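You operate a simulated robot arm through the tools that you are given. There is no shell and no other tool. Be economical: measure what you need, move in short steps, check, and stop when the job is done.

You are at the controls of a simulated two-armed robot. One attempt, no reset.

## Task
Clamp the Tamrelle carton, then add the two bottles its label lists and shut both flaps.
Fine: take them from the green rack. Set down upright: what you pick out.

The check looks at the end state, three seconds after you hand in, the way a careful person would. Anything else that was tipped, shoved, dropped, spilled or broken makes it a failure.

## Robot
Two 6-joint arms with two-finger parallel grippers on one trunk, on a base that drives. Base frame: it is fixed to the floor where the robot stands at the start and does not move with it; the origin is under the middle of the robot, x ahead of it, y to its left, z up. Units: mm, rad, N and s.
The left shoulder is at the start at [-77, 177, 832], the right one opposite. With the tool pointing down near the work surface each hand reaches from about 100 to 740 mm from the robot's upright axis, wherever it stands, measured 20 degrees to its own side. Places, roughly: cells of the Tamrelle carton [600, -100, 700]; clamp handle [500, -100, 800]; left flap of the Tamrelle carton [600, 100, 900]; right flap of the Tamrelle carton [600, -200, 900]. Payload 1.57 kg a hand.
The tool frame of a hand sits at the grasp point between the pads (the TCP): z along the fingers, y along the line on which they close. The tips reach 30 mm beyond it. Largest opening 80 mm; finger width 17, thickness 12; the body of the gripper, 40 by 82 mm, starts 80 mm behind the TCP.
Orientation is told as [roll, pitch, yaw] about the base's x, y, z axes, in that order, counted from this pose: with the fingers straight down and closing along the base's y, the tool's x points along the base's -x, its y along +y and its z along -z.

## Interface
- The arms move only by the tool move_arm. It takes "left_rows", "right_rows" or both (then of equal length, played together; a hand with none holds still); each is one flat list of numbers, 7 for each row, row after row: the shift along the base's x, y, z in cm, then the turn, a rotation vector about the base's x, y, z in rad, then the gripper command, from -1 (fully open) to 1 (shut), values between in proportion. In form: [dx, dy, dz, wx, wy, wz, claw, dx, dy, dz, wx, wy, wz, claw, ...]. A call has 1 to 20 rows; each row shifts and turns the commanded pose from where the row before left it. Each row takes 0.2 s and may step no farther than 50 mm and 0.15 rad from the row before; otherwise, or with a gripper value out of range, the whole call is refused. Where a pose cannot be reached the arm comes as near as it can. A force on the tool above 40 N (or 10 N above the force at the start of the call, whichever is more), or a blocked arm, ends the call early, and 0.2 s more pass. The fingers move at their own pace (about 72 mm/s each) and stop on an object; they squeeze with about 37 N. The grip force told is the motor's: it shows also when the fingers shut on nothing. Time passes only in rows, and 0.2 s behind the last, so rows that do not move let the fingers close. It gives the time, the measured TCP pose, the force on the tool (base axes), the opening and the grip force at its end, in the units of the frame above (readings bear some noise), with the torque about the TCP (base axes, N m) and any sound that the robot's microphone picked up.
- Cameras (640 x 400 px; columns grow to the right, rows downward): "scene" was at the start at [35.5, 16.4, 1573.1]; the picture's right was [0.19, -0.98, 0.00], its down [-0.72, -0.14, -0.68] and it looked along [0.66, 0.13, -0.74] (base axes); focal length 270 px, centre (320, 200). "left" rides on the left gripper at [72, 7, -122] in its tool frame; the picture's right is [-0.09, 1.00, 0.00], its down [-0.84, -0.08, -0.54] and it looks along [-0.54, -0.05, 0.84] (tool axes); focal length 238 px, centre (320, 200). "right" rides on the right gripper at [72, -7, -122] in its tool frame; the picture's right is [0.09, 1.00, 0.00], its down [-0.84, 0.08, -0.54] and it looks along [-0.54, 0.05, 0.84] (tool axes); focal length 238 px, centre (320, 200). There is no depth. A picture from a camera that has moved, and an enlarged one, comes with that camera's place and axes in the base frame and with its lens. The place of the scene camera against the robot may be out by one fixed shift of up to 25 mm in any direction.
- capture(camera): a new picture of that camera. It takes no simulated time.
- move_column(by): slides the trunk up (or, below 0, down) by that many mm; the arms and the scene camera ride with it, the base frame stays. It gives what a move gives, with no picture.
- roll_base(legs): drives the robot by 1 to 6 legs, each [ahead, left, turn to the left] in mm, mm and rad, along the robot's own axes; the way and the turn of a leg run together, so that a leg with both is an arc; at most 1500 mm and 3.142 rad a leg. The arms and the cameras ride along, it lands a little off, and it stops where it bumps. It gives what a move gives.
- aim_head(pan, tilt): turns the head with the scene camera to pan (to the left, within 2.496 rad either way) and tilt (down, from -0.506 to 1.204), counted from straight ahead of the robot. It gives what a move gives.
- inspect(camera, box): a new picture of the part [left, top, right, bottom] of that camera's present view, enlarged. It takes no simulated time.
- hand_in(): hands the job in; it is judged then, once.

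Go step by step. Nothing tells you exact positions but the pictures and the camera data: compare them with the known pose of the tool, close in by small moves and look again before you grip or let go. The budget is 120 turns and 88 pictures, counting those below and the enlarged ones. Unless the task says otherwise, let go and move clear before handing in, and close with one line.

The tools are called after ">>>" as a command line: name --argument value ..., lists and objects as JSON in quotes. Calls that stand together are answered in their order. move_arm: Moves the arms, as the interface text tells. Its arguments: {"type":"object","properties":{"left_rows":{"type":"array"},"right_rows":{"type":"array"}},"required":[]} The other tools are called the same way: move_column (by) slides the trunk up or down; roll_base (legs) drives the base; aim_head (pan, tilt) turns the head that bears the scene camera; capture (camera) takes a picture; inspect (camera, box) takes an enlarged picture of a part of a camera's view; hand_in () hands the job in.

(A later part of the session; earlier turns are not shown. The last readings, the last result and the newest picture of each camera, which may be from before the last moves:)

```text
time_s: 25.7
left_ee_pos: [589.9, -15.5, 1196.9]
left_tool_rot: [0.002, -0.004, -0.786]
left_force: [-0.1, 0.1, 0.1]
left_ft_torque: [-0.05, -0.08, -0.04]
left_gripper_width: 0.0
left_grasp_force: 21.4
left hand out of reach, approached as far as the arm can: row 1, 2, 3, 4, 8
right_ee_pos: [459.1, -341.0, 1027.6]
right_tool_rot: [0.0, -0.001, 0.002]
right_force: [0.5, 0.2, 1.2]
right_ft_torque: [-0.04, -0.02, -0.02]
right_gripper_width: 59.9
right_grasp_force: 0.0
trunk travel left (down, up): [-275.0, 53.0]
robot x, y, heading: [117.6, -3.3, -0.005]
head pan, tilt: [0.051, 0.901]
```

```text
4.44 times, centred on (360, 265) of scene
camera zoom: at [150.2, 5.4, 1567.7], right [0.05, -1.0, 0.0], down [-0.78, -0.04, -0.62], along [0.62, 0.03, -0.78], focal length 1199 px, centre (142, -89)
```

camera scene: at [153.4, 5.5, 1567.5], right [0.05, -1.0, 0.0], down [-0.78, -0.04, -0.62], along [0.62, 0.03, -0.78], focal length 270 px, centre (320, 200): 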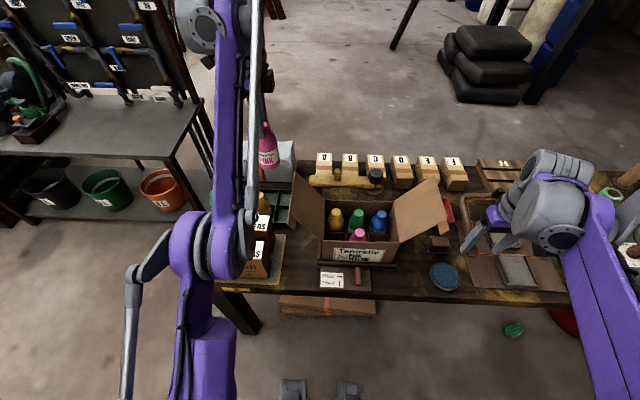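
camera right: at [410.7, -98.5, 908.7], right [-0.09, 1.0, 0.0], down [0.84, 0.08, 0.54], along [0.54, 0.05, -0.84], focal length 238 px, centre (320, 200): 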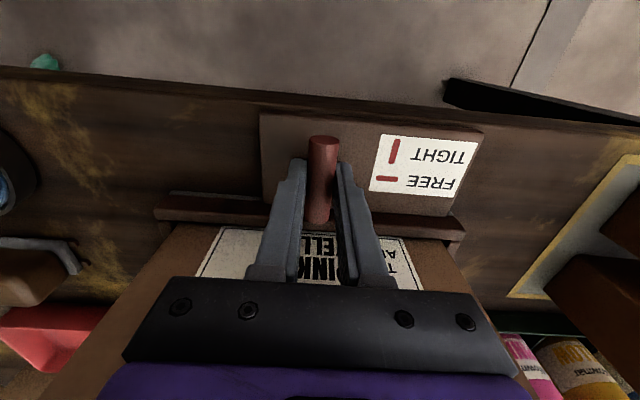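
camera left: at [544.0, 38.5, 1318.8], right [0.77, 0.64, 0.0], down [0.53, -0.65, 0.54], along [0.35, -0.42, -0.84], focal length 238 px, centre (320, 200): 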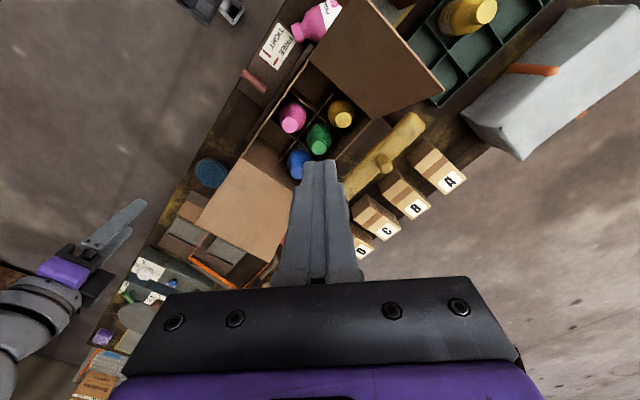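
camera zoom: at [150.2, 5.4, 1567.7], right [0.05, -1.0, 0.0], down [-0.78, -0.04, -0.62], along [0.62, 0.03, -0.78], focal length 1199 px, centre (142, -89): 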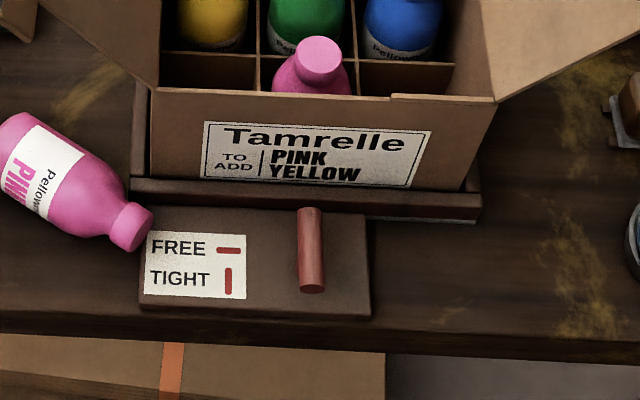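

The bottle appears intact, lying with its cap near (501,28) against the clamp plate; everything else looks undisturbed. I'll move the left hand in front of the flap above it for a good view, open.

>>> move_arm --left_rows '[-3, 0, 0, 0, 0, 0.0982, -1, -3, 0, 0, 0, 0, 0.0982, -1, -3, 0, 0, 0, 0, 0.0982, -1, -3, 1, -2, 0, 0, 0.0982, -1, -3, 2, -3, 0, 0, 0.0982, -1, -1, 2, -4, 0, 0, 0.0982, -1, 0, 2, -4, 0, 0, 0.0982, -1, 0, 0, -4, 0, 0, 0.0982, -1]'

>>> capture --camera "left"

>>> inspect --camera "scene" --box '[240, 180, 420, 310]'

```text
time_s: 27.5
left_ee_pos: [431.5, 53.9, 1025.8]
left_tool_rot: [0.0, -0.001, 0.002]
left_force: [0.0, -0.4, 0.2]
left_ft_torque: [0.04, 0.02, -0.01]
left_gripper_width: 80.0
left_grasp_force: 0.1
right_ee_pos: [461.6, -341.7, 1026.8]
right_tool_rot: [0.001, 0.0, 0.0]
right_force: [-0.1, 0.6, 0.4]
right_ft_torque: [0.01, -0.04, -0.02]
right_gripper_width: 60.1
right_grasp_force: 0.0
trunk travel left (down, up): [-275.0, 53.0]
robot x, y, heading: [120.9, -1.9, 0.004]
head pan, tilt: [0.051, 0.901]
```

```text
48 pictures are left
camera left: at [359.9, 59.3, 1148.0], right [0.09, 1.0, 0.0], down [0.84, -0.07, 0.54], along [0.54, -0.05, -0.84], focal length 238 px, centre (320, 200)
```

left: 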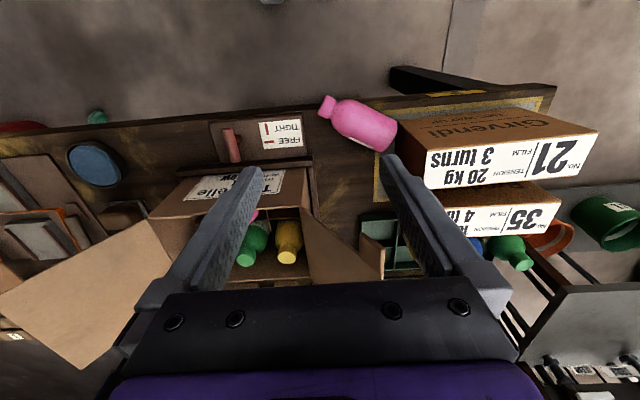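

```text
3.08 times, centred on (330, 245) of scene
camera zoom: at [153.3, 5.0, 1567.5], right [0.05, -1.0, 0.0], down [-0.78, -0.04, -0.62], along [0.62, 0.03, -0.78], focal length 830 px, centre (289, 62)
```

zoom: 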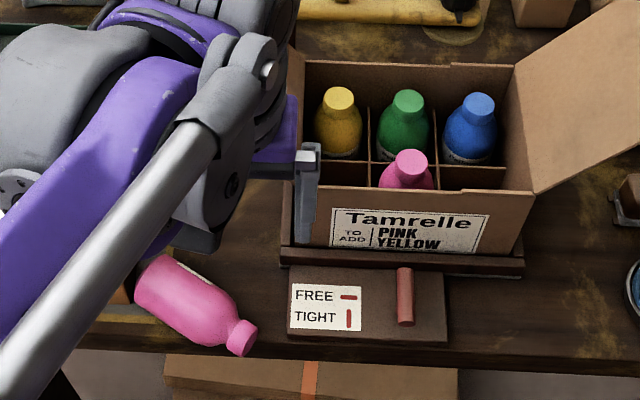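

The bottle has rolled toward the front-left, its cap now near the table edge at about (434,62) with its base near (498,154). I'll start toward it at once, turning the hand to its axis, and measure whether it is still moving.

>>> move_arm --left_rows '[0, 1.2, -4, 0, 0, 0.137, -1, 0, 1.2, -4, 0, 0, 0.137, -1]'

>>> capture --camera "left"

```text
time_s: 28.1
left_ee_pos: [433.0, 78.6, 946.3]
left_tool_rot: [0.0, 0.001, 0.277]
left_force: [-0.5, -0.5, -0.5]
left_ft_torque: [0.02, 0.0, 0.02]
left_gripper_width: 80.3
left_grasp_force: 0.0
right_ee_pos: [460.8, -341.4, 1026.8]
right_tool_rot: [-0.001, 0.0, 0.0]
right_force: [-0.2, 0.1, 0.0]
right_ft_torque: [0.01, -0.02, -0.03]
right_gripper_width: 59.9
right_grasp_force: 0.1
trunk travel left (down, up): [-275.0, 53.0]
robot x, y, heading: [123.8, -0.8, -0.004]
head pan, tilt: [0.051, 0.901]
```

```text
46 pictures are left
camera left: at [361.6, 64.8, 1067.8], right [-0.18, 0.98, 0.0], down [0.83, 0.16, 0.54], along [0.53, 0.1, -0.84], focal length 238 px, centre (320, 200)
```

left: 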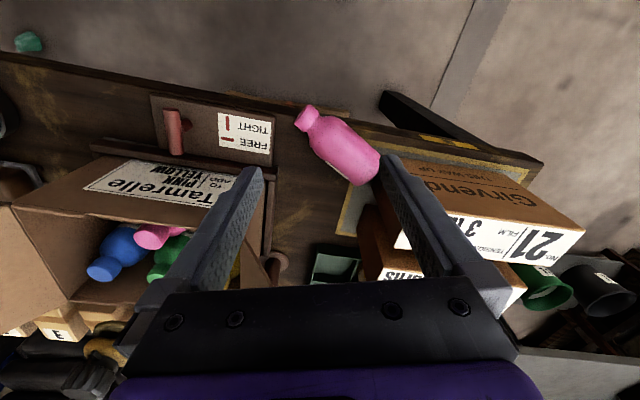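

The bottle is stationary: cap (437,61), base (492,156), axis ~59°. I'll align the hand across its body at about (472,119), yaw ≈1.0, hover at z≈850 and look before gripping.

>>> move_arm --left_rows '[0.65, 0.67, -1.6, 0, 0, 0.125, -1, 0.65, 0.67, -1.6, 0, 0, 0.125, -1, 0.65, 0.67, -1.6, 0, 0, 0.125, -1, 0.65, 0.67, -1.6, 0, 0, 0.125, -1, 0.65, 0.67, -1.6, 0, 0, 0.125, -1, 0.65, 0.67, -1.6, 0, 0, 0.125, -1]'

>>> capture --camera "left"

>>> inspect --camera "scene" --box '[220, 200, 360, 310]'

```text
time_s: 29.5
left_ee_pos: [471.6, 118.6, 850.7]
left_tool_rot: [-0.001, 0.002, 1.029]
left_force: [-0.3, -0.2, 0.2]
left_ft_torque: [-0.01, 0.06, 0.02]
left_gripper_width: 80.0
left_grasp_force: 0.0
right_ee_pos: [460.3, -341.1, 1026.6]
right_tool_rot: [-0.001, 0.001, 0.001]
right_force: [0.6, 1.0, 0.1]
right_ft_torque: [-0.04, 0.0, -0.03]
right_gripper_width: 60.0
right_grasp_force: 0.0
trunk travel left (down, up): [-275.0, 53.0]
robot x, y, heading: [117.5, 3.1, 0.0]
head pan, tilt: [0.051, 0.901]
```

```text
45 pictures are left
camera left: at [428.4, 59.6, 972.7], right [-0.81, 0.59, 0.0], down [0.5, 0.68, 0.54], along [0.32, 0.44, -0.84], focal length 238 px, centre (320, 200)
```

left: 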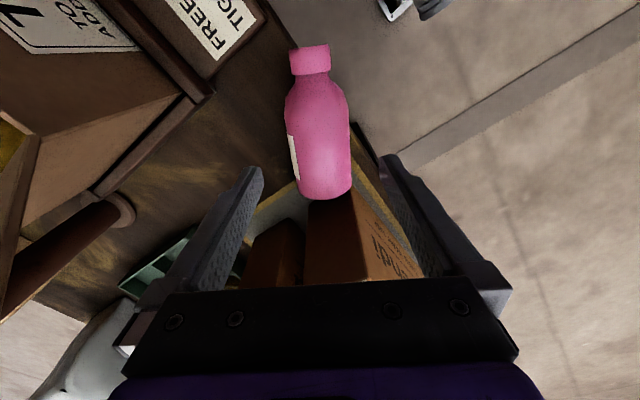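

```text
3.64 times, centred on (290, 255) of scene
camera zoom: at [153.4, 5.4, 1567.5], right [0.05, -1.0, 0.0], down [-0.78, -0.04, -0.62], along [0.62, 0.03, -0.78], focal length 981 px, centre (429, 0)
```

zoom: 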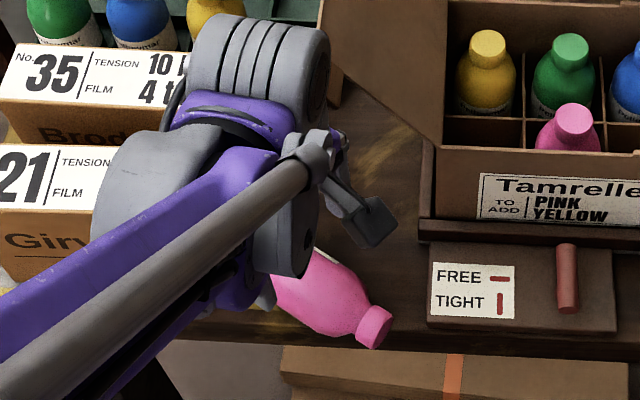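

The bottle's body is centred between the fingers. I'll lower to TCP z≈778 and close.

>>> move_arm --left_rows '[0, 0, -3, 0, 0, 0, -1, 0, 0, -2.5, 0, 0, 0, -1, 0, 0, -1.6, 0, 0, 0, -1, 0, 0, 0, 0, 0, 0, 0, 0, 0, 0, 0, 0, 0, 1, 0, 0, 0, 0, 0, 0, 1, 0, 0, 0, 0, 0, 0, 1]'

>>> capture --camera "left"

```text
time_s: 31.1
left_ee_pos: [469.8, 117.9, 778.8]
left_tool_rot: [0.0, -0.001, 1.027]
left_force: [0.2, -0.3, 0.1]
left_ft_torque: [0.03, -0.01, 0.0]
left_gripper_width: 54.9
left_grasp_force: 36.7
right_ee_pos: [460.9, -341.3, 1026.0]
right_tool_rot: [0.0, 0.001, 0.0]
right_force: [1.2, 0.7, 0.8]
right_ft_torque: [0.07, 0.0, -0.01]
right_gripper_width: 59.7
right_grasp_force: 0.0
trunk travel left (down, up): [-275.0, 53.0]
robot x, y, heading: [125.1, -3.2, 0.003]
head pan, tilt: [0.051, 0.901]
```

```text
43 pictures are left
camera left: at [428.2, 59.5, 901.3], right [-0.8, 0.59, 0.0], down [0.5, 0.68, 0.54], along [0.32, 0.44, -0.84], focal length 238 px, centre (320, 200)
```

left: 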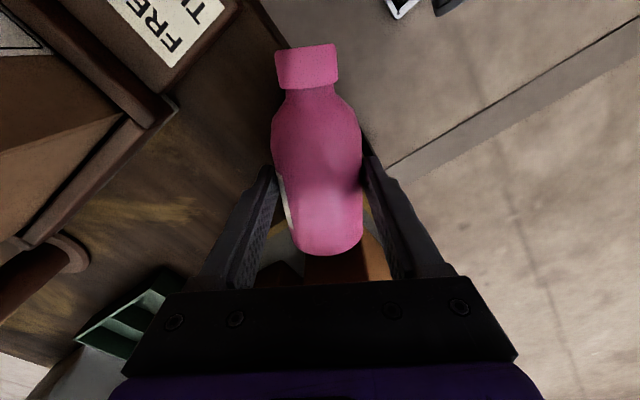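

The bottle's body is held (54.9 mm). I'll lift it clear, then yaw so its cap points forward-right, away from the robot, before turning it upright.

>>> move_arm --left_rows '[0, 0, 2, 0, 0, 0, 1, -0.5, 0, 4, 0, 0, 0, 1, -0.5, -0.5, 4, 0, 0, 0, 1, -0.5, -0.5, 4, 0, 0, 0, 1, -0.5, -0.5, 3, 0, 0, 0.134, 1, -0.5, -0.5, 1, 0, 0, 0.134, 1, 0, 0, 0, 0, 0, 0.134, 1, 0, 0, 0, 0, 0, 0.134, 1, 0, 0, 0, 0, 0, 0.134, 1, 0, 0, 0, 0, 0, 0.134, 1, 0, 0, 0, 0, 0, 0.134, 1, 0, 0, 0, 0, 0, 0.134, 1, 0, 0, 0, 0, 0, 0.134, 1, 0, 0, 0, 0, 0, 0.134, 1]'

>>> capture --camera "scene"

```text
time_s: 34.1
left_ee_pos: [445.3, 98.8, 959.7]
left_tool_rot: [0.001, 0.001, 2.368]
left_force: [0.3, 0.4, -2.9]
left_ft_torque: [0.02, 0.02, 0.01]
left_gripper_width: 55.0
left_grasp_force: 37.3
right_ee_pos: [461.1, -341.5, 1026.5]
right_tool_rot: [0.001, 0.001, -0.001]
right_force: [0.2, -0.7, 0.7]
right_ft_torque: [-0.05, 0.0, 0.0]
right_gripper_width: 59.8
right_grasp_force: 0.0
trunk travel left (down, up): [-275.0, 53.0]
robot x, y, heading: [120.7, 3.2, 0.005]
head pan, tilt: [0.051, 0.901]
```

```text
42 pictures are left
camera scene: at [153.0, 5.3, 1567.5], right [0.05, -1.0, 0.0], down [-0.78, -0.04, -0.62], along [0.62, 0.03, -0.78], focal length 270 px, centre (320, 200)
```

scene: 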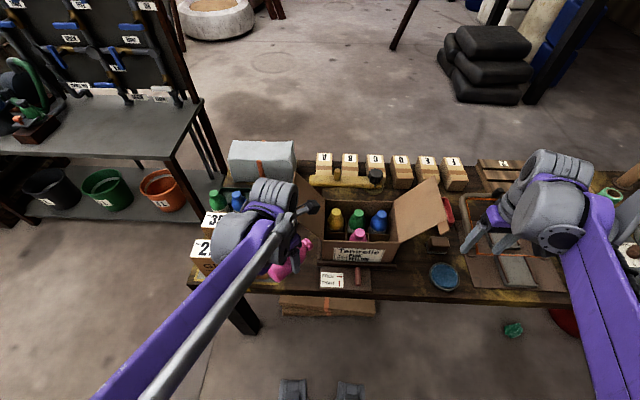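

Held well, yaw done. Now tilt the bottle upright in two stages.

>>> move_arm --left_rows '[0.3, -0.2, 0, -0.0997, -0.1023, 0, 1, 0.3, -0.2, 0, -0.0997, -0.1023, 0, 1, 0.3, -0.2, 0, -0.0997, -0.1023, 0, 1, 0.3, -0.2, 0, -0.0997, -0.1023, 0, 1, 0.3, -0.2, 0, -0.0997, -0.1023, 0, 1, 0.3, -0.2, 0, -0.0997, -0.1023, 0, 1]'

```text
time_s: 35.5
left_ee_pos: [464.7, 87.0, 959.5]
left_tool_rot: [-0.003, 0.86, 2.367]
left_force: [0.9, -0.3, -2.0]
left_ft_torque: [0.02, 0.03, 0.01]
left_gripper_width: 54.6
left_grasp_force: 36.9
right_ee_pos: [461.0, -342.0, 1028.1]
right_tool_rot: [0.0, -0.001, -0.001]
right_force: [1.1, -0.6, -0.2]
right_ft_torque: [0.01, -0.01, 0.01]
right_gripper_width: 60.0
right_grasp_force: 0.1
trunk travel left (down, up): [-275.0, 53.0]
robot x, y, heading: [123.1, 2.0, -0.002]
head pan, tilt: [0.051, 0.901]
```

>>> move_arm --left_rows '[0.4, -0.2, -1, -0.0997, -0.1023, 0, 1, 0.4, -0.2, -1, -0.0997, -0.1023, 0, 1, 0.4, -0.2, -1, -0.0997, -0.1023, 0, 1, 0.4, -0.2, -1, -0.0997, -0.1023, 0, 1, 0.4, -0.2, -1, -0.0977, -0.1003, 0, 1]'

>>> capture --camera "left"

>>> inspect --camera "scene" --box '[220, 180, 380, 310]'

```text
time_s: 36.7
left_ee_pos: [512.4, 78.3, 961.6]
left_tool_rot: [-0.494, 1.564, 1.872]
left_force: [2.0, -12.0, -20.3]
left_ft_torque: [0.36, 0.79, -0.15]
left_gripper_width: 54.8
left_grasp_force: 37.3
left hand out of reach, approached as far as the arm can: row 4, 5
right_ee_pos: [462.1, -343.6, 1025.2]
right_tool_rot: [0.0, 0.002, 0.0]
right_force: [-0.6, 0.0, 0.2]
right_ft_torque: [0.01, -0.02, -0.01]
right_gripper_width: 60.1
right_grasp_force: 0.1
trunk travel left (down, up): [-275.0, 53.0]
robot x, y, heading: [119.9, 2.2, -0.0]
head pan, tilt: [0.051, 0.901]
```

```text
41 pictures are left
camera left: at [421.0, 157.0, 1034.2], right [-0.7, -0.71, -0.1], down [-0.34, 0.44, -0.83], along [0.63, -0.55, -0.55], focal length 238 px, centre (320, 200)
```

left: 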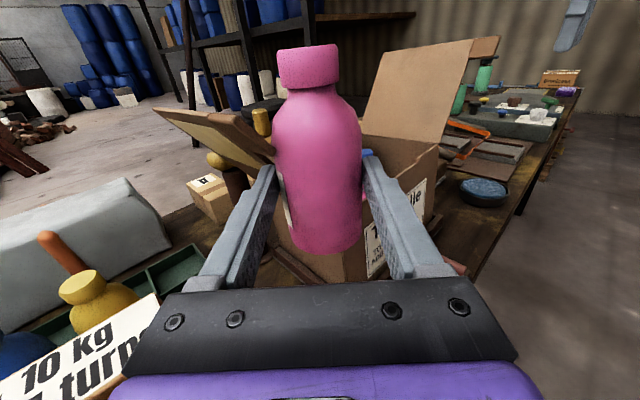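

```text
3.08 times, centred on (300, 245) of scene
camera zoom: at [155.3, 2.9, 1567.3], right [0.05, -1.0, 0.0], down [-0.78, -0.04, -0.62], along [0.62, 0.03, -0.78], focal length 830 px, centre (382, 62)
```

zoom: 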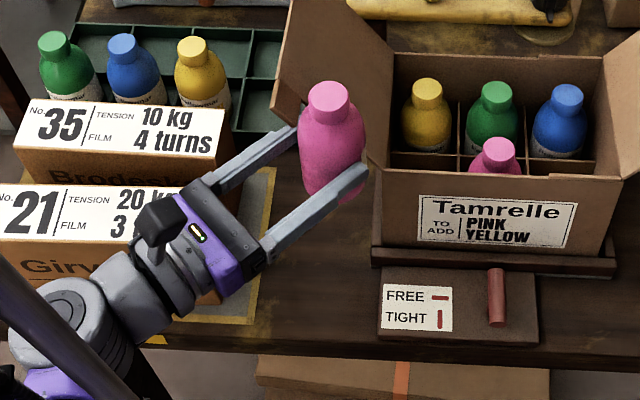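

The hand was pushed toward the flap edge (x 512) with 20 N of force and lies a little tilted. I'll back off toward the robot and check.

>>> move_arm --left_rows '[-2, 0.5, 0.5, 0, 0, 0, 1, -2, 0.5, 0, 0, 0, 0, 1]'

>>> inspect --camera "scene" --box '[220, 180, 380, 310]'

```text
time_s: 37.3
left_ee_pos: [476.8, 91.4, 978.8]
left_tool_rot: [-0.679, 1.567, 1.691]
left_force: [-3.0, 0.6, -1.6]
left_ft_torque: [0.02, -0.03, 0.04]
left_gripper_width: 55.1
left_grasp_force: 36.7
left hand out of reach, approached as far as the arm can: row 1, 2
right_ee_pos: [460.4, -341.5, 1026.7]
right_tool_rot: [0.0, 0.0, 0.002]
right_force: [-0.1, -0.9, 0.2]
right_ft_torque: [-0.02, 0.02, 0.02]
right_gripper_width: 59.9
right_grasp_force: 0.0
trunk travel left (down, up): [-275.0, 53.0]
robot x, y, heading: [121.6, 0.1, -0.002]
head pan, tilt: [0.051, 0.901]
```

```text
3.08 times, centred on (300, 245) of scene
camera zoom: at [152.6, 5.4, 1567.6], right [0.05, -1.0, 0.0], down [-0.78, -0.04, -0.62], along [0.62, 0.03, -0.78], focal length 830 px, centre (382, 62)
```

zoom: 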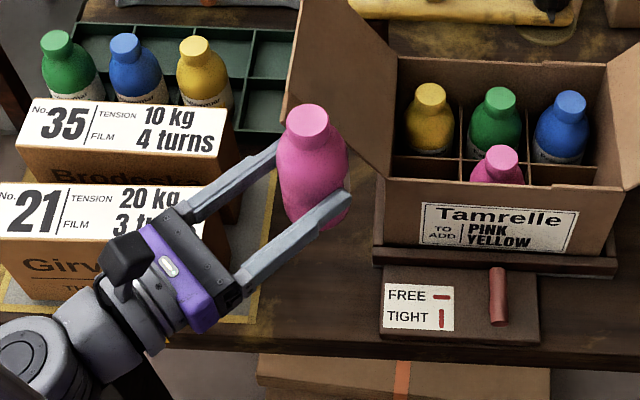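

Contact is gone, the bottle is upright (pitch 1.567), only the arm is too folded to go lower. I'll drive the base back 120 mm to give the arm room.

>>> roll_base --legs '[[-120, 0, 0]]'

>>> move_arm --left_rows '[2, -0.2, 0, 0, 0, 0, 1, 2, -0.2, 0, 0, 0, 0, 1, 2, -0.2, 0, 0, 0, 0, 1, 2, -0.2, -1, 0, 0, 0, 1]'

```text
time_s: 38.5
left_ee_pos: [357.0, 90.6, 978.1]
left_tool_rot: [-0.512, 1.565, 1.856]
left_force: [-0.2, 0.0, -3.3]
left_ft_torque: [0.08, 0.02, 0.0]
left_gripper_width: 54.8
left_grasp_force: 37.1
right_ee_pos: [341.8, -342.4, 1026.0]
right_tool_rot: [0.001, 0.0, -0.002]
right_force: [-1.1, -0.5, 0.0]
right_ft_torque: [-0.03, 0.0, -0.03]
right_gripper_width: 60.0
right_grasp_force: 0.0
trunk travel left (down, up): [-275.0, 53.0]
robot x, y, heading: [-4.1, -0.8, -0.002]
head pan, tilt: [0.051, 0.901]
```

```text
time_s: 39.5
left_ee_pos: [438.0, 82.3, 968.7]
left_tool_rot: [-0.368, 1.566, 2.001]
left_force: [0.4, -1.1, -2.9]
left_ft_torque: [0.03, 0.04, -0.01]
left_gripper_width: 54.8
left_grasp_force: 37.1
right_ee_pos: [342.2, -341.8, 1026.5]
right_tool_rot: [-0.001, 0.0, -0.001]
right_force: [-0.3, 0.8, -0.5]
right_ft_torque: [0.03, 0.04, -0.01]
right_gripper_width: 60.3
right_grasp_force: 0.1
trunk travel left (down, up): [-275.0, 53.0]
robot x, y, heading: [-0.9, 0.4, -0.001]
head pan, tilt: [0.051, 0.901]
```

Now over to about (480,72) and down toward the table, stopping above it for a look.

>>> move_arm --left_rows '[1.4, -0.3, -2, 0, 0, 0, 1, 1.4, -0.3, -2, 0, 0, 0, 1, 1.4, -0.4, -2, 0, 0, 0, 1, 0, 0, -2.5, 0, 0, 0, 1, 0, 0, -2.5, 0, 0, 0, 1]'

>>> inspect --camera "scene" --box '[220, 160, 420, 310]'

>>> capture --camera "left"

```text
time_s: 40.7
left_ee_pos: [497.8, 73.8, 872.5]
left_tool_rot: [-0.321, 1.565, 2.048]
left_force: [0.1, 0.9, -2.0]
left_ft_torque: [0.09, 0.05, -0.01]
left_gripper_width: 54.8
left_grasp_force: 36.5
left hand out of reach, approached as far as the arm can: row 4, 5
right_ee_pos: [342.2, -340.6, 1024.5]
right_tool_rot: [-0.001, -0.001, 0.0]
right_force: [0.4, -0.4, 0.2]
right_ft_torque: [-0.03, 0.04, 0.01]
right_gripper_width: 60.1
right_grasp_force: 0.0
trunk travel left (down, up): [-275.0, 53.0]
robot x, y, heading: [-3.3, 1.3, -0.001]
head pan, tilt: [0.051, 0.901]
```

```text
2.67 times, centred on (320, 235) of scene
camera zoom: at [34.0, 5.4, 1567.5], right [0.05, -1.0, 0.0], down [-0.78, -0.04, -0.62], along [0.62, 0.03, -0.78], focal length 719 px, centre (320, 107)
```

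zoom: 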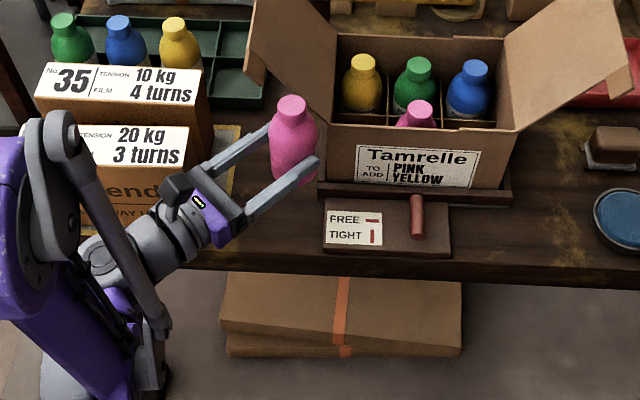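

```text
37 pictures are left
camera left: at [406.3, 153.7, 946.0], right [-0.7, -0.71, -0.09], down [-0.34, 0.44, -0.83], along [0.63, -0.55, -0.54], focal length 238 px, centre (320, 200)
```

left: 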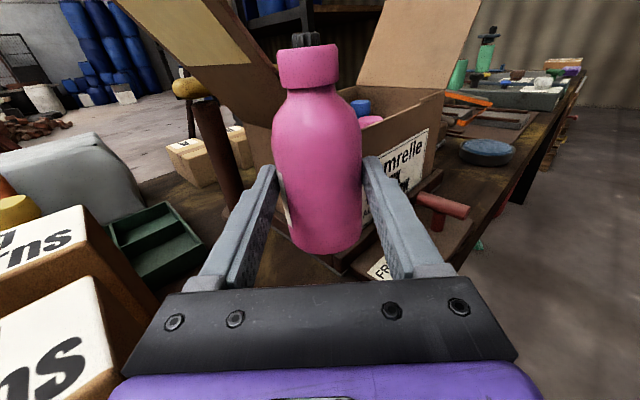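

The arm can't go lower in this pose, but the trunk can. I'll lower the trunk 50 mm and look.

>>> move_column --by -50

>>> inspect --camera "scene" --box '[220, 130, 420, 290]'

```text
time_s: 41.6
left_ee_pos: [497.6, 76.0, 824.2]
left_tool_rot: [-0.525, 1.566, 1.843]
left_force: [-0.3, 0.3, -3.0]
left_ft_torque: [0.08, 0.01, -0.02]
left_gripper_width: 54.7
left_grasp_force: 36.7
right_ee_pos: [342.1, -341.8, 976.6]
right_tool_rot: [0.001, 0.001, 0.0]
right_force: [0.2, 0.8, -0.3]
right_ft_torque: [-0.04, 0.0, -0.04]
right_gripper_width: 60.2
right_grasp_force: 0.0
trunk travel left (down, up): [-225.0, 103.0]
robot x, y, heading: [-1.5, -1.4, 0.004]
head pan, tilt: [0.051, 0.901]
```

```text
2.50 times, centred on (320, 210) of scene
camera zoom: at [35.1, 5.3, 1515.2], right [0.05, -1.0, 0.0], down [-0.78, -0.04, -0.62], along [0.62, 0.03, -0.78], focal length 674 px, centre (320, 175)
```

zoom: 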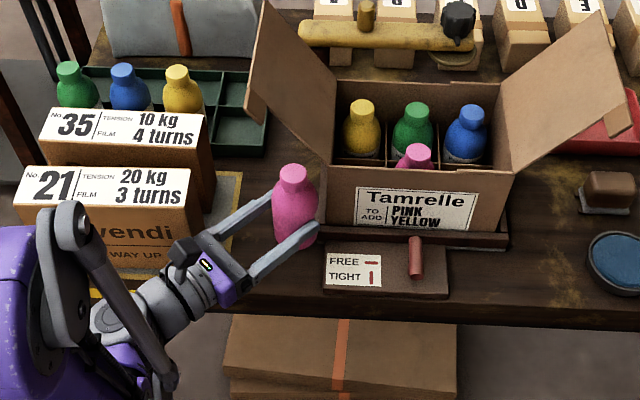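

Still clear. I'll lower in small steps, watching the vertical force for contact.

>>> move_column --by -20

>>> move_column --by -8

```text
time_s: 42.3
left_ee_pos: [497.0, 75.0, 804.0]
left_tool_rot: [-0.49, 1.565, 1.878]
left_force: [1.0, 1.0, -2.7]
left_ft_torque: [0.04, 0.02, 0.01]
left_gripper_width: 54.6
left_grasp_force: 36.8
right_ee_pos: [341.6, -342.3, 956.1]
right_tool_rot: [0.002, -0.001, -0.001]
right_force: [0.4, -0.6, 0.1]
right_ft_torque: [0.0, 0.04, -0.02]
right_gripper_width: 59.8
right_grasp_force: 0.1
trunk travel left (down, up): [-205.0, 123.0]
robot x, y, heading: [-3.0, 2.4, -0.001]
head pan, tilt: [0.051, 0.901]
```

```text
time_s: 42.9
left_ee_pos: [497.3, 74.2, 796.4]
left_tool_rot: [-0.477, 1.565, 1.89]
left_force: [1.0, 0.7, -2.1]
left_ft_torque: [0.01, 0.01, 0.0]
left_gripper_width: 55.0
left_grasp_force: 37.4
right_ee_pos: [341.6, -341.7, 948.3]
right_tool_rot: [0.001, 0.0, 0.001]
right_force: [-0.5, -0.4, -0.1]
right_ft_torque: [0.0, 0.0, 0.02]
right_gripper_width: 60.2
right_grasp_force: 0.1
trunk travel left (down, up): [-197.0, 131.0]
robot x, y, heading: [-0.4, 1.5, 0.003]
head pan, tilt: [0.051, 0.901]
```

>>> inspect --camera "scene" --box '[280, 170, 360, 240]'

>>> move_column --by -4

>>> move_column --by -4

```text
5.71 times, centred on (320, 205) of scene
camera zoom: at [36.3, 5.2, 1488.1], right [0.05, -1.0, 0.0], down [-0.78, -0.04, -0.62], along [0.62, 0.03, -0.78], focal length 1542 px, centre (320, 171)
```

zoom: 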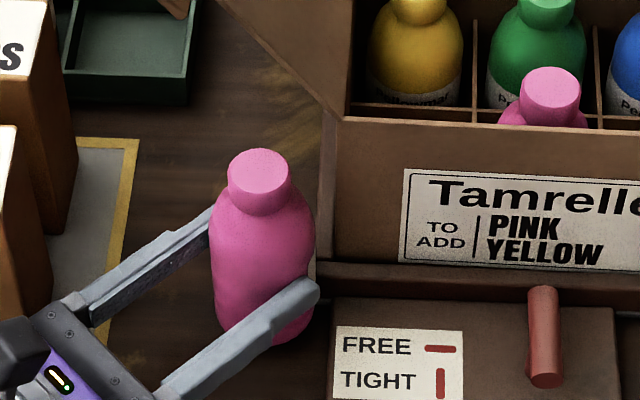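

```text
time_s: 43.4
left_ee_pos: [497.0, 74.5, 791.7]
left_tool_rot: [-0.475, 1.565, 1.892]
left_force: [-0.4, -0.8, -2.2]
left_ft_torque: [0.03, 0.06, 0.04]
left_gripper_width: 54.7
left_grasp_force: 37.1
right_ee_pos: [342.4, -341.4, 944.6]
right_tool_rot: [0.0, 0.0, -0.001]
right_force: [-0.2, 0.0, 0.6]
right_ft_torque: [0.0, -0.01, -0.04]
right_gripper_width: 60.1
right_grasp_force: 0.1
trunk travel left (down, up): [-193.0, 135.0]
robot x, y, heading: [-0.2, 1.5, -0.001]
head pan, tilt: [0.051, 0.901]
```

```text
time_s: 44.0
left_ee_pos: [497.2, 75.0, 787.7]
left_tool_rot: [-0.477, 1.566, 1.892]
left_force: [-0.3, -0.6, -2.6]
left_ft_torque: [0.05, 0.04, -0.01]
left_gripper_width: 54.6
left_grasp_force: 36.9
right_ee_pos: [341.6, -341.6, 941.2]
right_tool_rot: [0.0, -0.001, -0.001]
right_force: [0.3, -0.6, 1.0]
right_ft_torque: [-0.01, 0.01, 0.0]
right_gripper_width: 59.9
right_grasp_force: 0.2
trunk travel left (down, up): [-189.0, 139.0]
robot x, y, heading: [-1.1, -0.0, 0.001]
head pan, tilt: [0.051, 0.901]
```

>>> move_column --by -4

>>> move_column --by -3

>>> move_column --by -3

```text
time_s: 44.5
left_ee_pos: [496.8, 74.0, 783.0]
left_tool_rot: [-0.478, 1.566, 1.891]
left_force: [-0.3, -0.4, -1.9]
left_ft_torque: [0.03, 0.05, -0.03]
left_gripper_width: 54.8
left_grasp_force: 37.3
right_ee_pos: [341.1, -341.6, 936.4]
right_tool_rot: [0.001, 0.0, -0.002]
right_force: [0.4, -0.1, 0.2]
right_ft_torque: [-0.02, 0.01, 0.02]
right_gripper_width: 60.0
right_grasp_force: 0.1
trunk travel left (down, up): [-185.0, 143.0]
robot x, y, heading: [-0.1, -0.4, 0.003]
head pan, tilt: [0.051, 0.901]
```

```text
time_s: 45.0
left_ee_pos: [496.7, 75.4, 783.5]
left_tool_rot: [-1.083, 1.571, 1.286]
left_force: [8.5, 0.4, 23.4]
left_ft_torque: [-0.55, -1.06, 0.22]
left_gripper_width: 54.7
left_grasp_force: 37.0
right_ee_pos: [341.0, -341.8, 932.9]
right_tool_rot: [-0.001, -0.002, 0.001]
right_force: [-0.3, -0.3, 0.0]
right_ft_torque: [-0.02, -0.02, -0.03]
right_gripper_width: 60.0
right_grasp_force: 0.0
trunk travel left (down, up): [-182.0, 146.0]
robot x, y, heading: [-2.6, 0.9, -0.002]
head pan, tilt: [0.051, 0.901]
```

```text
time_s: 45.5
left_ee_pos: [496.9, 75.5, 778.6]
left_tool_rot: [-1.122, 1.571, 1.248]
left_force: [6.6, 3.7, 31.7]
left_ft_torque: [-0.38, -0.5, 0.23]
left_gripper_width: 54.5
left_grasp_force: 37.1
right_ee_pos: [340.2, -340.9, 932.6]
right_tool_rot: [-0.001, -0.001, 0.0]
right_force: [0.6, 0.3, -0.2]
right_ft_torque: [-0.02, -0.01, 0.01]
right_gripper_width: 60.0
right_grasp_force: 0.1
trunk travel left (down, up): [-179.0, 149.0]
robot x, y, heading: [0.9, -0.3, -0.002]
head pan, tilt: [0.051, 0.901]
```

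Contact with the table at TCP z≈782. I'll ease up 3 mm, then open and withdraw straight back along the tool.

>>> move_column --by 3

>>> move_arm --left_rows '[0, 0, 0, 0, 0, 0, 0.2, 0, 0, 0, 0, 0, 0, -0.3, 0, 0, 0, 0, 0, 0, -1, 0, 0, 0, 0, 0, 0, -1]'

>>> inspect --camera "scene" --box '[280, 160, 360, 230]'

```text
time_s: 46.0
left_ee_pos: [497.5, 74.6, 779.0]
left_tool_rot: [-0.571, 1.563, 1.799]
left_force: [0.4, 0.2, -1.6]
left_ft_torque: [0.04, 0.06, -0.02]
left_gripper_width: 54.9
left_grasp_force: 36.8
right_ee_pos: [340.5, -341.8, 934.2]
right_tool_rot: [-0.001, 0.0, 0.0]
right_force: [-0.8, 0.5, -0.7]
right_ft_torque: [-0.02, -0.03, -0.03]
right_gripper_width: 60.0
right_grasp_force: 0.1
trunk travel left (down, up): [-182.0, 146.0]
robot x, y, heading: [3.0, 0.5, -0.002]
head pan, tilt: [0.051, 0.901]
```

```text
time_s: 47.0
left_ee_pos: [497.4, 75.8, 780.8]
left_tool_rot: [-0.522, 1.566, 1.846]
left_force: [0.1, -1.1, -0.3]
left_ft_torque: [-0.05, 0.01, 0.0]
left_gripper_width: 79.9
left_grasp_force: 0.0
right_ee_pos: [342.0, -341.7, 932.5]
right_tool_rot: [0.0, -0.001, -0.002]
right_force: [-0.4, -0.8, -0.2]
right_ft_torque: [-0.01, 0.01, 0.0]
right_gripper_width: 60.0
right_grasp_force: 0.1
trunk travel left (down, up): [-182.0, 146.0]
robot x, y, heading: [-1.9, 0.5, 0.001]
head pan, tilt: [0.051, 0.901]
```

```text
5.71 times, centred on (320, 195) of scene
camera zoom: at [37.1, 5.2, 1473.8], right [0.05, -1.0, 0.0], down [-0.78, -0.04, -0.62], along [0.62, 0.03, -0.78], focal length 1542 px, centre (320, 229)
```

zoom: 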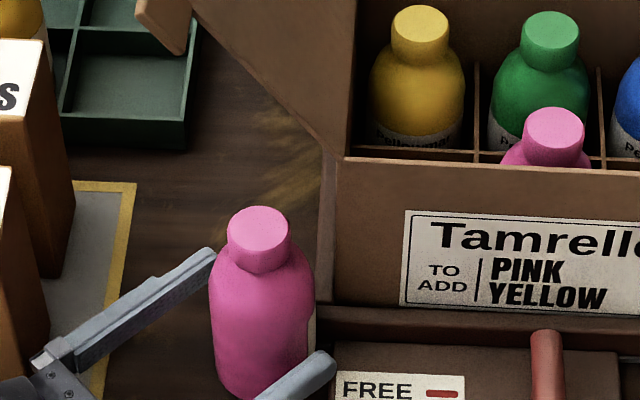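

The bottle stands upright. To withdraw straight along the fingers I'll drive the base diagonally back-left.

>>> roll_base --legs '[[-80, 78, 0]]'

>>> capture --camera "scene"

```text
time_s: 48.4
left_ee_pos: [416.9, 153.0, 780.8]
left_tool_rot: [-0.581, 1.567, 1.786]
left_force: [0.7, 0.2, 0.2]
left_ft_torque: [-0.04, 0.04, 0.0]
left_gripper_width: 79.9
left_grasp_force: 0.1
right_ee_pos: [260.7, -264.4, 933.3]
right_tool_rot: [-0.001, -0.002, 0.001]
right_force: [-0.2, 0.5, 0.2]
right_ft_torque: [0.0, -0.01, -0.03]
right_gripper_width: 59.8
right_grasp_force: 0.1
trunk travel left (down, up): [-182.0, 146.0]
robot x, y, heading: [-78.7, 79.7, 0.001]
head pan, tilt: [0.051, 0.901]
```

```text
33 pictures are left
camera scene: at [-43.2, 82.8, 1473.8], right [0.05, -1.0, 0.0], down [-0.78, -0.04, -0.62], along [0.62, 0.03, -0.78], focal length 270 px, centre (320, 200)
```

scene: 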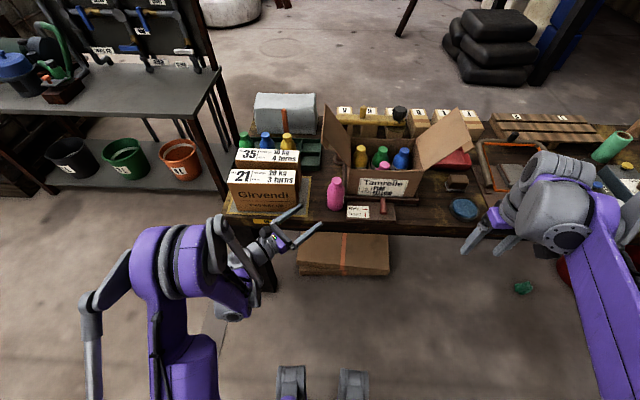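

Pink now stands upright at about (497,75). I'll raise the trunk, then tilt the left hand back to pointing down.

>>> move_column --by 140

>>> move_arm --left_rows '[0, 0, 1, 0.0997, 0.1023, 0, -0.5, 0, 0, 1, 0.0997, 0.1023, 0, -0.5, 0, 0, 1, 0.0997, 0.1023, 0, -0.5, 0, 0, 1, 0.0997, 0.1023, 0, -0.5, 0, 0, 1, 0.0997, 0.1023, 0, -0.5, 0, 0, 1, 0.0997, 0.1023, 0, -0.5, 0, 0, 1, 0.0997, 0.1023, 0, -0.5, 0, 0, 1, 0.0997, 0.1023, 0, -0.5, 0, 0, 1, 0.0997, 0.1023, 0, -0.5, 0, 0, 1, 0.0997, 0.1023, 0, -0.5, 0, 0, 1, 0.0997, 0.1023, 0, -0.5]'

```text
time_s: 50.1
left_ee_pos: [455.0, 152.0, 961.0]
left_tool_rot: [-2.294, 1.506, 0.075]
left_force: [0.7, -1.0, 0.5]
left_ft_torque: [0.0, -0.06, 0.02]
left_gripper_width: 80.2
left_grasp_force: 0.0
right_ee_pos: [260.4, -264.4, 1072.2]
right_tool_rot: [0.0, -0.001, 0.001]
right_force: [0.1, -0.5, 0.1]
right_ft_torque: [0.04, -0.06, 0.03]
right_gripper_width: 59.8
right_grasp_force: 0.1
trunk travel left (down, up): [-322.0, 6.0]
robot x, y, heading: [-80.3, 77.4, 0.003]
head pan, tilt: [0.051, 0.901]
```

```text
time_s: 52.5
left_ee_pos: [455.3, 152.8, 1070.9]
left_tool_rot: [0.0, 0.039, 2.323]
left_force: [0.1, 0.7, 0.3]
left_ft_torque: [0.03, 0.02, -0.02]
left_gripper_width: 60.0
left_grasp_force: 0.1
right_ee_pos: [261.2, -264.5, 1072.6]
right_tool_rot: [-0.001, 0.001, 0.004]
right_force: [-0.2, -0.1, 0.0]
right_ft_torque: [0.02, 0.02, 0.03]
right_gripper_width: 59.7
right_grasp_force: 0.1
trunk travel left (down, up): [-322.0, 6.0]
robot x, y, heading: [-82.3, 74.6, 0.007]
head pan, tilt: [0.051, 0.901]
```

The hand points down again. I'll pull it in, correct the small tilt, and drive so that it ends up above the pink bottle.

>>> move_arm --left_rows '[-3, -0.3, 0, 0.0285, 0.0266, 0, -0.5, -3, -0.3, 0, 0, 0, 0, -0.5, -2.8, -0.3, -1, 0, 0, 0, -0.5]'

>>> roll_base --legs '[[130, -68, 0]]'

>>> capture --camera "left"

>>> capture --camera "scene"

```text
time_s: 53.3
left_ee_pos: [365.2, 143.9, 1059.9]
left_tool_rot: [-0.001, 0.003, 2.321]
left_force: [-0.4, -0.2, -0.3]
left_ft_torque: [0.04, 0.0, 0.01]
left_gripper_width: 60.2
left_grasp_force: 0.0
right_ee_pos: [260.5, -264.3, 1073.5]
right_tool_rot: [0.0, -0.001, 0.0]
right_force: [0.4, -0.6, 0.7]
right_ft_torque: [-0.01, -0.01, 0.02]
right_gripper_width: 59.9
right_grasp_force: 0.1
trunk travel left (down, up): [-322.0, 6.0]
robot x, y, heading: [-80.1, 74.2, 0.002]
head pan, tilt: [0.051, 0.901]
```

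```text
time_s: 54.6
left_ee_pos: [494.5, 76.2, 1060.3]
left_tool_rot: [-0.002, 0.004, 2.321]
left_force: [0.1, -0.4, 0.6]
left_ft_torque: [-0.01, -0.01, 0.02]
left_gripper_width: 59.7
left_grasp_force: 0.0
right_ee_pos: [387.0, -330.6, 1072.6]
right_tool_rot: [0.0, 0.001, 0.0]
right_force: [0.0, -0.4, 0.1]
right_ft_torque: [0.02, 0.01, 0.0]
right_gripper_width: 59.9
right_grasp_force: 0.2
trunk travel left (down, up): [-322.0, 6.0]
robot x, y, heading: [47.5, 10.0, 0.001]
head pan, tilt: [0.051, 0.901]
```

```text
32 pictures are left
camera left: at [537.2, 18.5, 1182.0], right [-0.79, -0.61, 0.0], down [-0.52, 0.67, 0.54], along [-0.33, 0.43, -0.84], focal length 238 px, centre (320, 200)
```

left: 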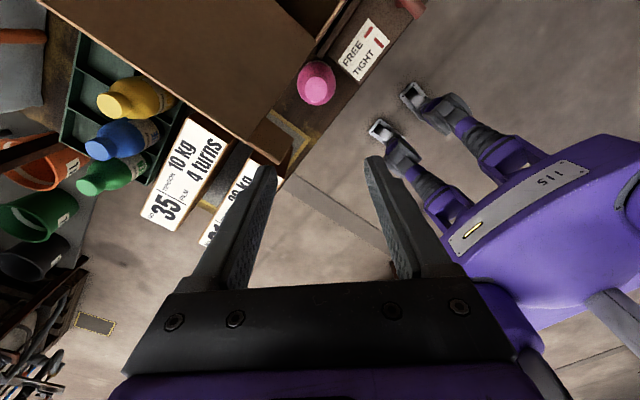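

```text
31 pictures are left
camera scene: at [77.7, 15.7, 1617.6], right [0.05, -1.0, 0.0], down [-0.78, -0.04, -0.62], along [0.62, 0.03, -0.78], focal length 270 px, centre (320, 200)
```

scene: 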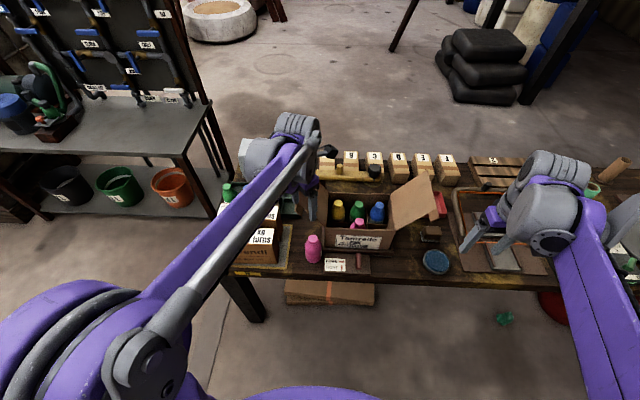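

The bottle is really at about (519,50) (it was held nearer the tips). The flap's corner sits near (517,91,1000), so I'll use yaw +90° (slim in y, camera away from the flap), move over it and hover.

>>> move_arm --left_rows '[0.4, -0.8, -1, 0, 0, -0.125, -0.5, 0.4, -0.8, -1, 0, 0, -0.125, -0.5, 0.4, -0.4, -1, 0, 0, -0.125, -0.5, 0.4, -0.4, -1, 0, 0, -0.125, -0.5, 0.4, -0.2, -1, 0, 0, -0.125, -0.5, 0.4, -0.2, -1, 0, 0, -0.125, -0.5]'

>>> capture --camera "left"

>>> inspect --camera "scene" --box '[260, 170, 400, 280]'

```text
time_s: 56.0
left_ee_pos: [518.0, 48.2, 1000.2]
left_tool_rot: [-0.001, 0.005, 1.569]
left_force: [0.7, -0.7, -0.2]
left_ft_torque: [-0.01, 0.03, -0.02]
left_gripper_width: 59.9
left_grasp_force: 0.0
right_ee_pos: [388.8, -331.2, 1073.6]
right_tool_rot: [0.001, -0.001, -0.002]
right_force: [-1.2, 0.4, 0.0]
right_ft_torque: [-0.03, 0.0, 0.01]
right_gripper_width: 60.1
right_grasp_force: 0.0
trunk travel left (down, up): [-322.0, 6.0]
robot x, y, heading: [45.4, 14.6, 0.001]
head pan, tilt: [0.051, 0.901]
```

```text
30 pictures are left
camera left: at [511.9, -24.6, 1122.4], right [-1.0, 0.09, 0.0], down [0.08, 0.84, 0.54], along [0.05, 0.54, -0.84], focal length 238 px, centre (320, 200)
```

left: 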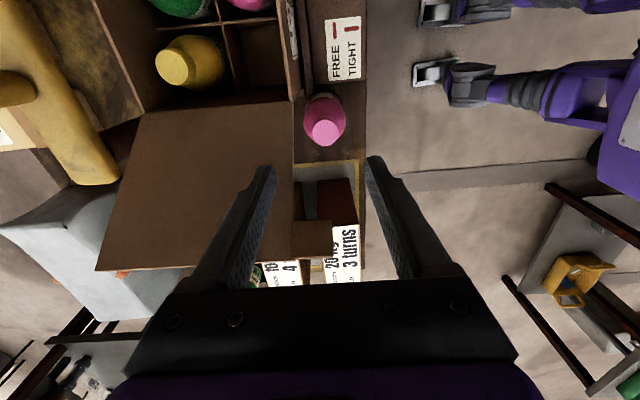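

```text
3.64 times, centred on (330, 225) of scene
camera zoom: at [79.0, 15.4, 1617.8], right [0.05, -1.0, 0.0], down [-0.78, -0.04, -0.62], along [0.62, 0.03, -0.78], focal length 981 px, centre (284, 109)
```

zoom: 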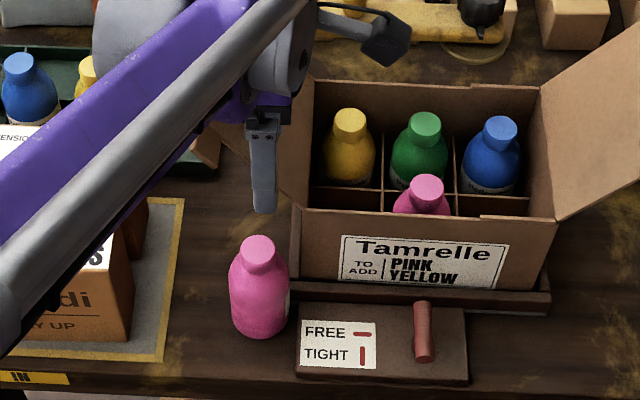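

The bottle is at about (513.5,57), close beside the flap. I'll tilt the hand 25° about the finger-closing axis (x) so its body leans away from the flap while the bottle stays vertical, and hover along that line.

>>> move_arm --left_rows '[-0.2, -1.2, 0, 0.145, 0, 0, -0.4, -0.1, -1.2, -2, 0.145, 0, 0, -0.4, -0.1, 0, -3, 0.145, 0, 0, -0.4, 0, 0, -3, 0, 0, 0, -0.4]'

>>> capture --camera "left"

```text
time_s: 57.0
left_ee_pos: [514.9, 21.2, 933.1]
left_tool_rot: [-0.004, -0.441, 1.57]
left_force: [-0.6, -7.2, 16.2]
left_ft_torque: [0.11, -0.47, -0.21]
left_gripper_width: 55.4
left_grasp_force: 0.1
right_ee_pos: [387.0, -332.8, 1072.1]
right_tool_rot: [-0.001, -0.001, 0.001]
right_force: [0.0, 0.1, -0.3]
right_ft_torque: [0.0, -0.01, -0.03]
right_gripper_width: 59.9
right_grasp_force: 0.0
trunk travel left (down, up): [-322.0, 6.0]
robot x, y, heading: [48.1, 7.7, 0.001]
head pan, tilt: [0.051, 0.901]
stopped in row 4 (left hand): the force on the tool passed its limit at 91 N (the readings are from after the stop); the commanded pose is now the measured one
```

```text
28 pictures are left
camera left: at [506.8, -95.8, 1012.3], right [-1.0, 0.09, 0.03], down [0.07, 0.53, 0.85], along [0.06, 0.85, -0.53], focal length 238 px, centre (320, 200)
```

left: 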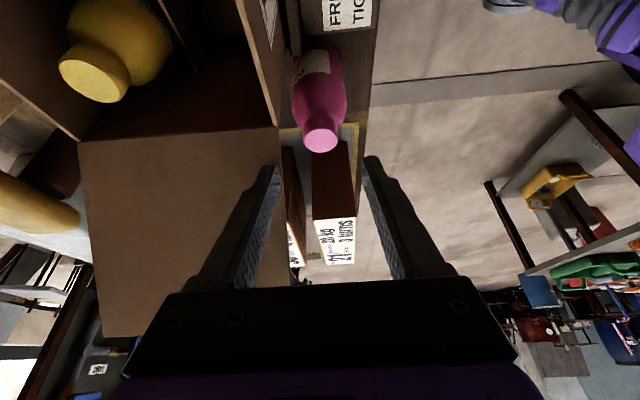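

A finger bumped the flap's front edge. I'll back off along the tool, then swing the hand −45° so it leans toward the robot, clear of the flap, with a smaller opening.

>>> move_arm --left_rows '[-0.5, -1.3, 2.7, 0, 0, 0, -0.2, -1, -1, 1, 0, 0, -0.131, -0.2, -1, 0, 0, 0, 0, -0.131, -0.2, -0.5, 0, 0, 0, 0, -0.131, -0.2, 0, 0, 0, 0, 0, -0.131, -0.2, 0, 0, 0, 0, 0, -0.131, -0.2, 0, 0, 0, 0, 0, -0.131, -0.2]'

>>> capture --camera "left"

>>> inspect --camera "scene" --box '[260, 150, 480, 290]'

```text
time_s: 58.6
left_ee_pos: [485.0, 1.8, 968.3]
left_tool_rot: [-0.005, -0.44, 0.781]
left_force: [-0.3, 0.1, 0.4]
left_ft_torque: [0.01, 0.01, -0.01]
left_gripper_width: 48.1
left_grasp_force: 0.1
right_ee_pos: [387.7, -332.2, 1073.6]
right_tool_rot: [0.001, 0.001, 0.0]
right_force: [-0.5, -0.4, 0.0]
right_ft_torque: [-0.03, -0.02, -0.02]
right_gripper_width: 60.4
right_grasp_force: 0.1
trunk travel left (down, up): [-322.0, 6.0]
robot x, y, heading: [45.9, 12.9, 0.003]
head pan, tilt: [0.051, 0.901]
```

```text
27 pictures are left
camera left: at [396.7, -77.0, 1048.0], right [-0.64, 0.77, 0.04], down [0.43, 0.32, 0.85], along [0.64, 0.56, -0.53], focal length 238 px, centre (320, 200)
```

left: 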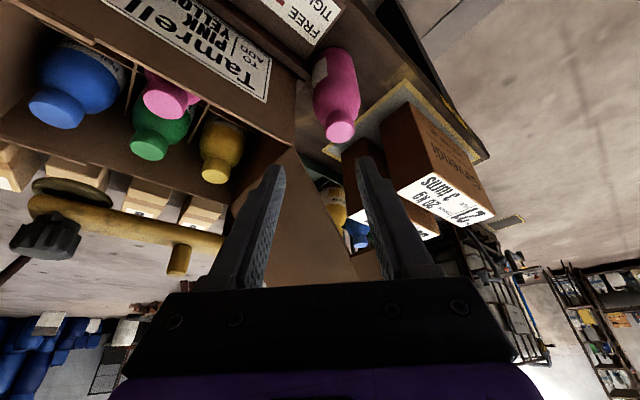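

```text
2.86 times, centred on (370, 220) of scene
camera zoom: at [78.6, 15.7, 1617.8], right [0.05, -1.0, 0.0], down [-0.78, -0.04, -0.62], along [0.62, 0.03, -0.78], focal length 771 px, centre (177, 143)
```

zoom: 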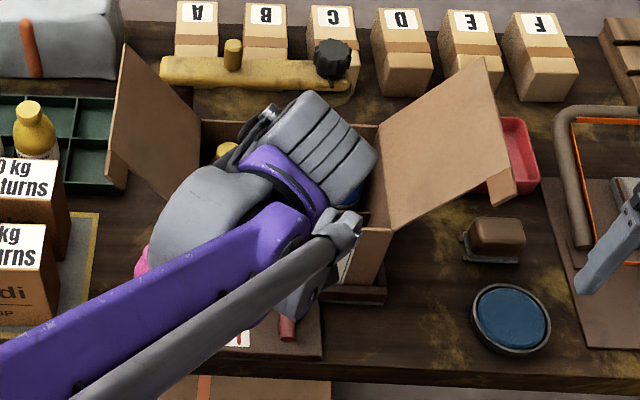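

The flap is fine and the cap is at about (512,54.5). I'll move to a hover 50 mm back along the tool line and check.

>>> move_arm --left_rows '[0.2, 1.2, -2, 0, 0, 0, -0.2, 0.2, 1, -2, 0, 0, 0, -0.2, 0.2, 1, -1.8, 0, 0, 0, -0.2]'

>>> capture --camera "left"

```text
time_s: 59.4
left_ee_pos: [491.3, 32.7, 910.3]
left_tool_rot: [-0.003, -0.441, 0.783]
left_force: [0.2, -0.7, -0.9]
left_ft_torque: [0.0, 0.01, 0.01]
left_gripper_width: 47.9
left_grasp_force: 0.1
right_ee_pos: [389.1, -330.3, 1074.3]
right_tool_rot: [0.0, -0.001, 0.0]
right_force: [-0.2, 0.3, 0.4]
right_ft_torque: [-0.01, 0.01, 0.0]
right_gripper_width: 60.1
right_grasp_force: 0.2
trunk travel left (down, up): [-322.0, 6.0]
robot x, y, heading: [48.5, 12.1, -0.004]
head pan, tilt: [0.051, 0.901]
```

```text
25 pictures are left
camera left: at [404.2, -45.1, 989.8], right [-0.64, 0.77, 0.04], down [0.43, 0.32, 0.85], along [0.64, 0.56, -0.53], focal length 238 px, centre (320, 200)
```

left: 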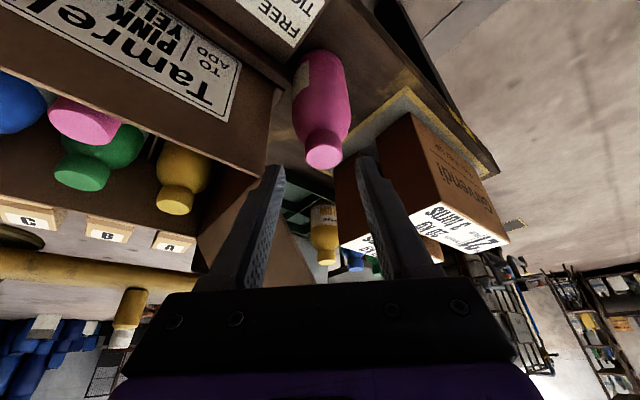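

Well centred. I'll slide in along the tool line onto the cap and close.

>>> move_arm --left_rows '[0.5, 0.5, -1.5, 0, 0, 0, -0.2, 0.4, 0.5, -1.5, 0, 0, 0, -0.2, 0.4, 0.5, -1.5, 0, 0, 0, -0.2]'

>>> capture --camera "left"

```text
time_s: 60.2
left_ee_pos: [503.8, 48.2, 864.7]
left_tool_rot: [-0.003, -0.437, 0.784]
left_force: [-0.9, 0.4, 0.5]
left_ft_torque: [0.01, -0.02, 0.0]
left_gripper_width: 47.9
left_grasp_force: 0.0
right_ee_pos: [389.8, -330.7, 1073.4]
right_tool_rot: [0.001, 0.002, -0.001]
right_force: [0.4, 1.2, -0.8]
right_ft_torque: [-0.02, 0.0, -0.01]
right_gripper_width: 59.7
right_grasp_force: 0.1
trunk travel left (down, up): [-322.0, 6.0]
robot x, y, heading: [48.4, 9.1, -0.002]
head pan, tilt: [0.051, 0.901]
```

```text
24 pictures are left
camera left: at [416.6, -30.3, 944.6], right [-0.64, 0.76, 0.04], down [0.43, 0.32, 0.85], along [0.64, 0.56, -0.53], focal length 238 px, centre (320, 200)
```

left: 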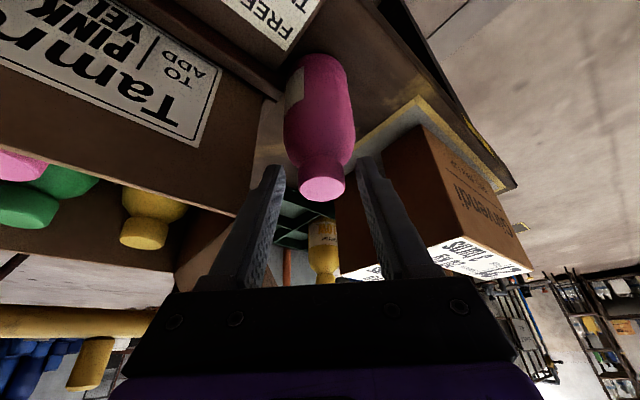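

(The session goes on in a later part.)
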